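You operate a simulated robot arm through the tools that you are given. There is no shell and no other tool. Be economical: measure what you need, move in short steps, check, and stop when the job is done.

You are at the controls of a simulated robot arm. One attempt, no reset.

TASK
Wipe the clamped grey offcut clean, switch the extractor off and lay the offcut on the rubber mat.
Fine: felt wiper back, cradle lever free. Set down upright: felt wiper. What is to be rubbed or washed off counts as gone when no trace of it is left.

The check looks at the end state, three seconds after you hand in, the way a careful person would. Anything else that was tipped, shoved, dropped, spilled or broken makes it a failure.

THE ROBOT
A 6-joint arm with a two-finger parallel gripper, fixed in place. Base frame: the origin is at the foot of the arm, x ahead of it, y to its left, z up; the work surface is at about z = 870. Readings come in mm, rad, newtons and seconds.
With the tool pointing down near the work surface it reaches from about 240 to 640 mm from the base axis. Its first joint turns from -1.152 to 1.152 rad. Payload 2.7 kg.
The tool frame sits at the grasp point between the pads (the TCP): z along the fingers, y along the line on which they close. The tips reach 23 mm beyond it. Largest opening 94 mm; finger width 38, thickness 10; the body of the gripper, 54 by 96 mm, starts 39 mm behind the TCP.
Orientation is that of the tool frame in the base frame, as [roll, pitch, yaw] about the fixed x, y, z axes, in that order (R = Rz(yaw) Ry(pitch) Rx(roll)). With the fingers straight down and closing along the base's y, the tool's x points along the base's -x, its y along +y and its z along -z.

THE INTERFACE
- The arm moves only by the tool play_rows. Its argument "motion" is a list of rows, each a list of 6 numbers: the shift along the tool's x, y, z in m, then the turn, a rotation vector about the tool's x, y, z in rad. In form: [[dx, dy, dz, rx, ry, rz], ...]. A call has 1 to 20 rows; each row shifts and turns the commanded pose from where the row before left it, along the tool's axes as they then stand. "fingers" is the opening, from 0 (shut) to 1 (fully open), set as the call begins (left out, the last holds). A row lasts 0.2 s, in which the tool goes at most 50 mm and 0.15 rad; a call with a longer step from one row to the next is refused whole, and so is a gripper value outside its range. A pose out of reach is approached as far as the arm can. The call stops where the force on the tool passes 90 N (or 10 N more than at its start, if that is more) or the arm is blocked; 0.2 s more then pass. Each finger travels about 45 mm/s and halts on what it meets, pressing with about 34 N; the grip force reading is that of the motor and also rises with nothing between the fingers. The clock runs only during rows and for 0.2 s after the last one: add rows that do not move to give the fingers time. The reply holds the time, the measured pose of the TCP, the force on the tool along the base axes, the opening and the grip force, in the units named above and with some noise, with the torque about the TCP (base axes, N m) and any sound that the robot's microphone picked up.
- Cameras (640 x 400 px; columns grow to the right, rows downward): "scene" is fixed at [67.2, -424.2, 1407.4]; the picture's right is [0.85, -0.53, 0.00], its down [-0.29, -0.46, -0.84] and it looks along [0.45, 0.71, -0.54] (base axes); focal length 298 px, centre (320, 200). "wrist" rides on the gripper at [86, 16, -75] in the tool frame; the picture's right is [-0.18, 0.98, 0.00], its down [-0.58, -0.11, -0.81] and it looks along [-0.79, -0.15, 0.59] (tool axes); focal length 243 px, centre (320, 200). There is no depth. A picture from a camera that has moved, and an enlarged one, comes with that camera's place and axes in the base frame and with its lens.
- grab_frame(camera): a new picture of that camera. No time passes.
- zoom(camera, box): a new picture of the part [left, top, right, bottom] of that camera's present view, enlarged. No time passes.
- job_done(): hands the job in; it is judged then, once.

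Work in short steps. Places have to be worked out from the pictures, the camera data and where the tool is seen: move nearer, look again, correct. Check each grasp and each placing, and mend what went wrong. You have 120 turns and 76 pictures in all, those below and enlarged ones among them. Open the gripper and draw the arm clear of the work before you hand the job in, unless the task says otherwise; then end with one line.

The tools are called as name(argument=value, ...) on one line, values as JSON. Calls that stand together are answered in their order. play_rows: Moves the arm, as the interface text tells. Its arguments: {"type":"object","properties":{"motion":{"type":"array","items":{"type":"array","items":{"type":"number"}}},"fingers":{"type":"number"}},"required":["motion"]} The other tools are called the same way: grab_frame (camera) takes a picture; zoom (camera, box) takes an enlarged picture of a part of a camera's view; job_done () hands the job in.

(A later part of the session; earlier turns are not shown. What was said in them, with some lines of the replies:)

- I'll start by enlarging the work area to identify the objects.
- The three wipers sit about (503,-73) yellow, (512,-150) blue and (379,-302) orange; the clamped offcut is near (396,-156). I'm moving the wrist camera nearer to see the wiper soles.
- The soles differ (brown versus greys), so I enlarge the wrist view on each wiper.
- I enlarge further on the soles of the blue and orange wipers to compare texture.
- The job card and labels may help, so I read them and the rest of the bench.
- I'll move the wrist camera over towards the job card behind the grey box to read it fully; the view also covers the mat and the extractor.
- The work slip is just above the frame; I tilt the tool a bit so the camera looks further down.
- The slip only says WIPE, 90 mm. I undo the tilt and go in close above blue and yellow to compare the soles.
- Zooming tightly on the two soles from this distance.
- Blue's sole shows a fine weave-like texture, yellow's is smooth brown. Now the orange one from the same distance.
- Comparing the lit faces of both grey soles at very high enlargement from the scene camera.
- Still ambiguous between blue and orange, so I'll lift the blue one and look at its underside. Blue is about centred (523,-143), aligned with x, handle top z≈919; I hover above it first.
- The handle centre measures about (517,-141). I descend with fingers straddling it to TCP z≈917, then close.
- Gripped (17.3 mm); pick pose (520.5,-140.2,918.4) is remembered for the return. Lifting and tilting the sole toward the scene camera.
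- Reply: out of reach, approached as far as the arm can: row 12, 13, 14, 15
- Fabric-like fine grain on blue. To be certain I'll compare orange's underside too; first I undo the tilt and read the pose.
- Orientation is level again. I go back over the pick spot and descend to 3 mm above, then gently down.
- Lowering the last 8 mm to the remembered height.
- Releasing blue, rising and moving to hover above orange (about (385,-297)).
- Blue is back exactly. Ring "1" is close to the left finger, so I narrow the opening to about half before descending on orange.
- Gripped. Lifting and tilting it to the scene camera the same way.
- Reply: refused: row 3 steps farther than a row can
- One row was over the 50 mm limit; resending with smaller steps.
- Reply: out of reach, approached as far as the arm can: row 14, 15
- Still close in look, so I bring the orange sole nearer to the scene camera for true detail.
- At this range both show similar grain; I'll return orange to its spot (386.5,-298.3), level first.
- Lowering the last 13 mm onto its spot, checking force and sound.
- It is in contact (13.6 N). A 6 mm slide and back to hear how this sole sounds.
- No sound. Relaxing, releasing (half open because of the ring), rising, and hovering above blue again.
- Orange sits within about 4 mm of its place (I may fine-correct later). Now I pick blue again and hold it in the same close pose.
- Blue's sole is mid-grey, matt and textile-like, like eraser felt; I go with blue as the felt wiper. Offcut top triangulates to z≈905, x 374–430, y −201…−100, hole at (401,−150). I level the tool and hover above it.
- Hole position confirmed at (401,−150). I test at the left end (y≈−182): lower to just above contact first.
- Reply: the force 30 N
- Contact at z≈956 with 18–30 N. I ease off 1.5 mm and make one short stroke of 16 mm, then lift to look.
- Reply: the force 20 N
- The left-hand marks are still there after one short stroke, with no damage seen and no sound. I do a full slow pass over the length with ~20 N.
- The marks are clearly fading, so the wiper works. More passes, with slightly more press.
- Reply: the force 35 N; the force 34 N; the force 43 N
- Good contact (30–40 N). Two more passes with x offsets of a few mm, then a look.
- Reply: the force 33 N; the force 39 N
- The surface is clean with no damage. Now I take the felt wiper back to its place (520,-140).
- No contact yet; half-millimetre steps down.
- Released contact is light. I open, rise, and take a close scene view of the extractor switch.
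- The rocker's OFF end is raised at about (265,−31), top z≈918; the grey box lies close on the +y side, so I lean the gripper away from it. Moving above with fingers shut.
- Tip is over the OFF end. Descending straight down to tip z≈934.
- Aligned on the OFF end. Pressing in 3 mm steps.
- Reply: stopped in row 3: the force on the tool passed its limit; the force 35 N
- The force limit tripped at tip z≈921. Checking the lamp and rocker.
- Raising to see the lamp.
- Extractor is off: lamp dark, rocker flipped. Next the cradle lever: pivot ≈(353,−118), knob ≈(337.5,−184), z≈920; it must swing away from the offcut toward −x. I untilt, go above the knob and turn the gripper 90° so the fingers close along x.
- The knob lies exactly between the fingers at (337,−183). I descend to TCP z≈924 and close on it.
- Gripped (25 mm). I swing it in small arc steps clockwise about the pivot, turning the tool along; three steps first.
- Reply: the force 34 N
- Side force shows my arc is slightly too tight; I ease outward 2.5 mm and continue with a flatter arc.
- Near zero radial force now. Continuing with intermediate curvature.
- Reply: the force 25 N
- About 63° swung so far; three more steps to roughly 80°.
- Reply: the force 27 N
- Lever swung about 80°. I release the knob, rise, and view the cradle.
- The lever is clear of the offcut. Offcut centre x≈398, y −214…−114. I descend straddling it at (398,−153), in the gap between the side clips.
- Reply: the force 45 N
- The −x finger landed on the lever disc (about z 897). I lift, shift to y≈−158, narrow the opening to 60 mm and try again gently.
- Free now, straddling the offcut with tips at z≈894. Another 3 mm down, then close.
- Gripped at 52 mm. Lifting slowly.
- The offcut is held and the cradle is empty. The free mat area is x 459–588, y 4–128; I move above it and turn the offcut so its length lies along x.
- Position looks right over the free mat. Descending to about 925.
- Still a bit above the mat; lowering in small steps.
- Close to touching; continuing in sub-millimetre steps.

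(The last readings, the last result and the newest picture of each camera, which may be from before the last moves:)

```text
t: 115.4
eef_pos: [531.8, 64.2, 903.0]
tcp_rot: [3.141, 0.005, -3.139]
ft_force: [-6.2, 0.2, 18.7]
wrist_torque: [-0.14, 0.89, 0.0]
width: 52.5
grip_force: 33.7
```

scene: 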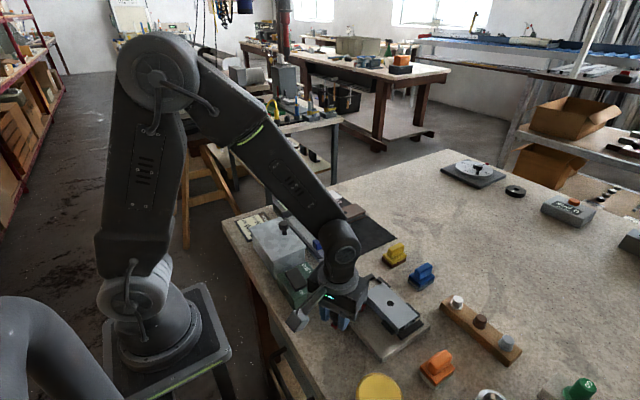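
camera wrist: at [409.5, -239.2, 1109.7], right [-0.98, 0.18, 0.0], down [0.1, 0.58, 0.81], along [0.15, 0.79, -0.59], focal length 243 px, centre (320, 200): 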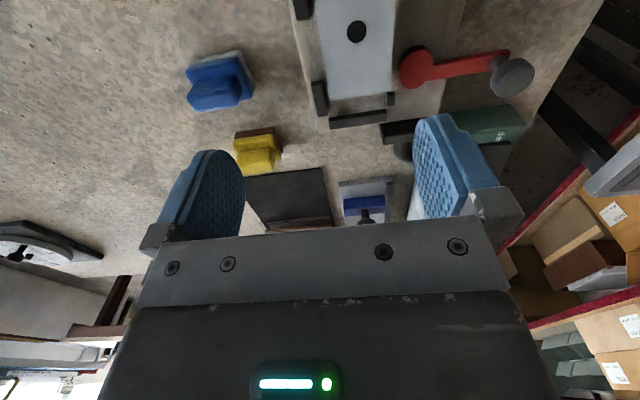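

Contact at 18.7 N. I ease up slightly, open to 70 mm and rise.

play_rows(motion=[[0, 0, -0.001, 0, 0, 0], [0, 0, 0, 0, 0, 0]])

play_rows(motion=[[0, 0, 0, 0, 0, 0], [0, 0, 0, 0, 0, 0], [0, 0, -0.015, 0, 0, 0], [0, 0, -0.03, 0, 0, 0], [0, 0, -0.04, 0, 0, 0], [0, 0, -0.04, 0, 0, 0]], fingers=0.74)

grab_frame(camera="scene")

```text
t: 116.0
eef_pos: [530.9, 65.3, 901.8]
tcp_rot: [3.141, 0.006, -3.14]
ft_force: [1.0, 1.0, 12.7]
wrist_torque: [-0.08, 0.43, 0.0]
width: 52.6
grip_force: 33.7
```

```text
t: 117.4
eef_pos: [530.5, 65.4, 1027.8]
tcp_rot: [3.141, 0.005, -3.14]
ft_force: [0.3, 0.0, -0.3]
wrist_torque: [0.0, -0.02, 0.0]
width: 69.7
grip_force: 0.1
```

```text
9 pictures are left
```

scene: 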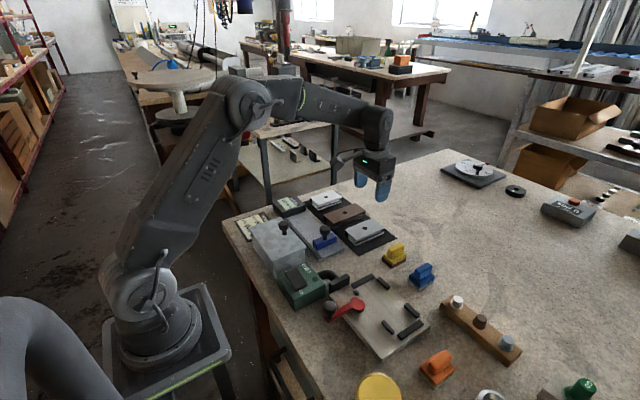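

Offcut lies on the mat. I check the offcut surface and the exact position of the orange wiper relative to the start.

zoom(camera="scene", box=[400, 330, 480, 400])

zoom(camera="scene", box=[335, 205, 405, 255])

```text
5.71 times, centred on (440, 365) of scene
camera zoom: at [67.2, -424.2, 1407.4], right [0.85, -0.53, 0.0], down [-0.29, -0.46, -0.84], along [0.45, 0.71, -0.54], focal length 1706 px, centre (-366, -743)
```

zoom: 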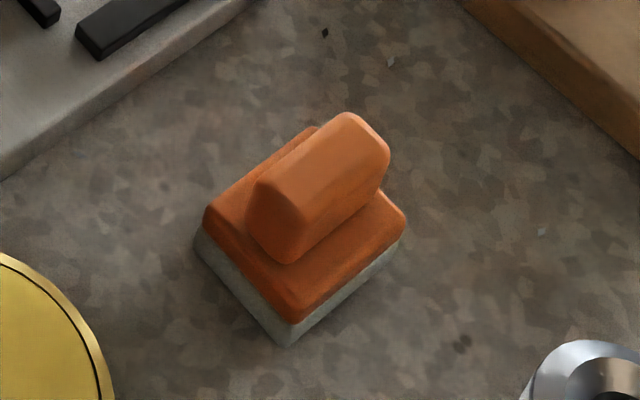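

```text
8.00 times, centred on (370, 230) of scene
camera zoom: at [67.2, -424.2, 1407.4], right [0.85, -0.53, 0.0], down [-0.29, -0.46, -0.84], along [0.45, 0.71, -0.54], focal length 2388 px, centre (-80, -40)
```

zoom: 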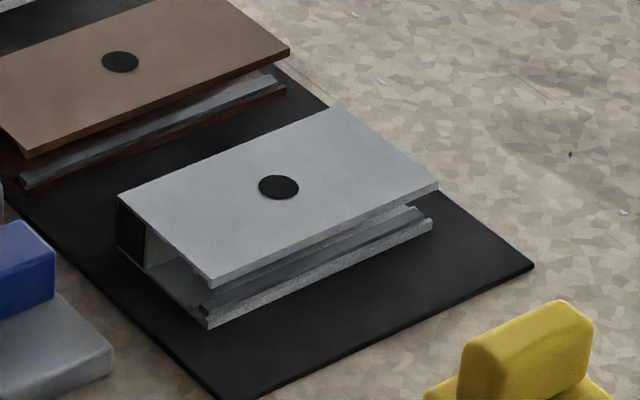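

Offcut is clean and flat on the mat, the blue felt wiper stands upright at its place, the extractor is off, and orange is within ~3 mm of where it was. I draw the arm up clear.

play_rows(motion=[[0.02, 0, -0.04, 0, 0, 0], [0.02, 0, -0.04, 0, 0, 0], [0.02, 0, -0.04, 0, 0, 0], [0.02, 0, -0.04, 0, 0, 0], [0, 0, 0, 0, 0, 0]], fingers=1)

grab_frame(camera="scene")

```text
t: 118.6
eef_pos: [449.9, 63.8, 1186.6]
tcp_rot: [3.142, 0.003, -3.14]
ft_force: [0.7, 0.3, -0.1]
wrist_torque: [-0.01, -0.01, 0.03]
width: 93.9
grip_force: 0.1
```

```text
6 pictures are left
```

scene: 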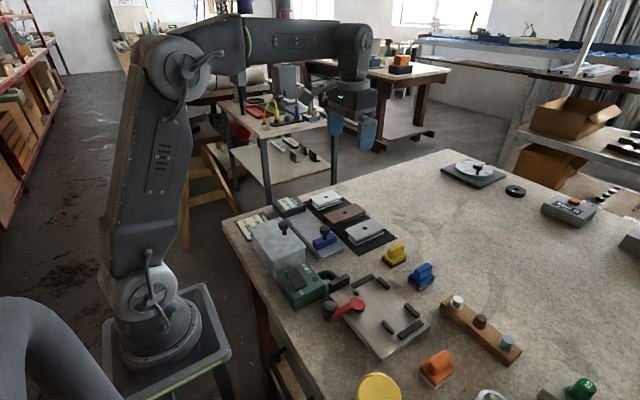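

Everything is in place and the arm is clear; handing in.

job_done()

```text
The job is handed in.
```

I wiped the grey offcut until no marks showed and laid it flat on the rubber mat. The extractor is off, the cradle lever is swung free, and the wiper I used is back upright at its spot. I took the blue wiper to be the felt one: its sole looked almost the same as the orange one's, so that is a judgement from the pictures and from the marks coming off. I also lifted the orange wiper to compare the soles, and it now stands about 3 mm from where it was.
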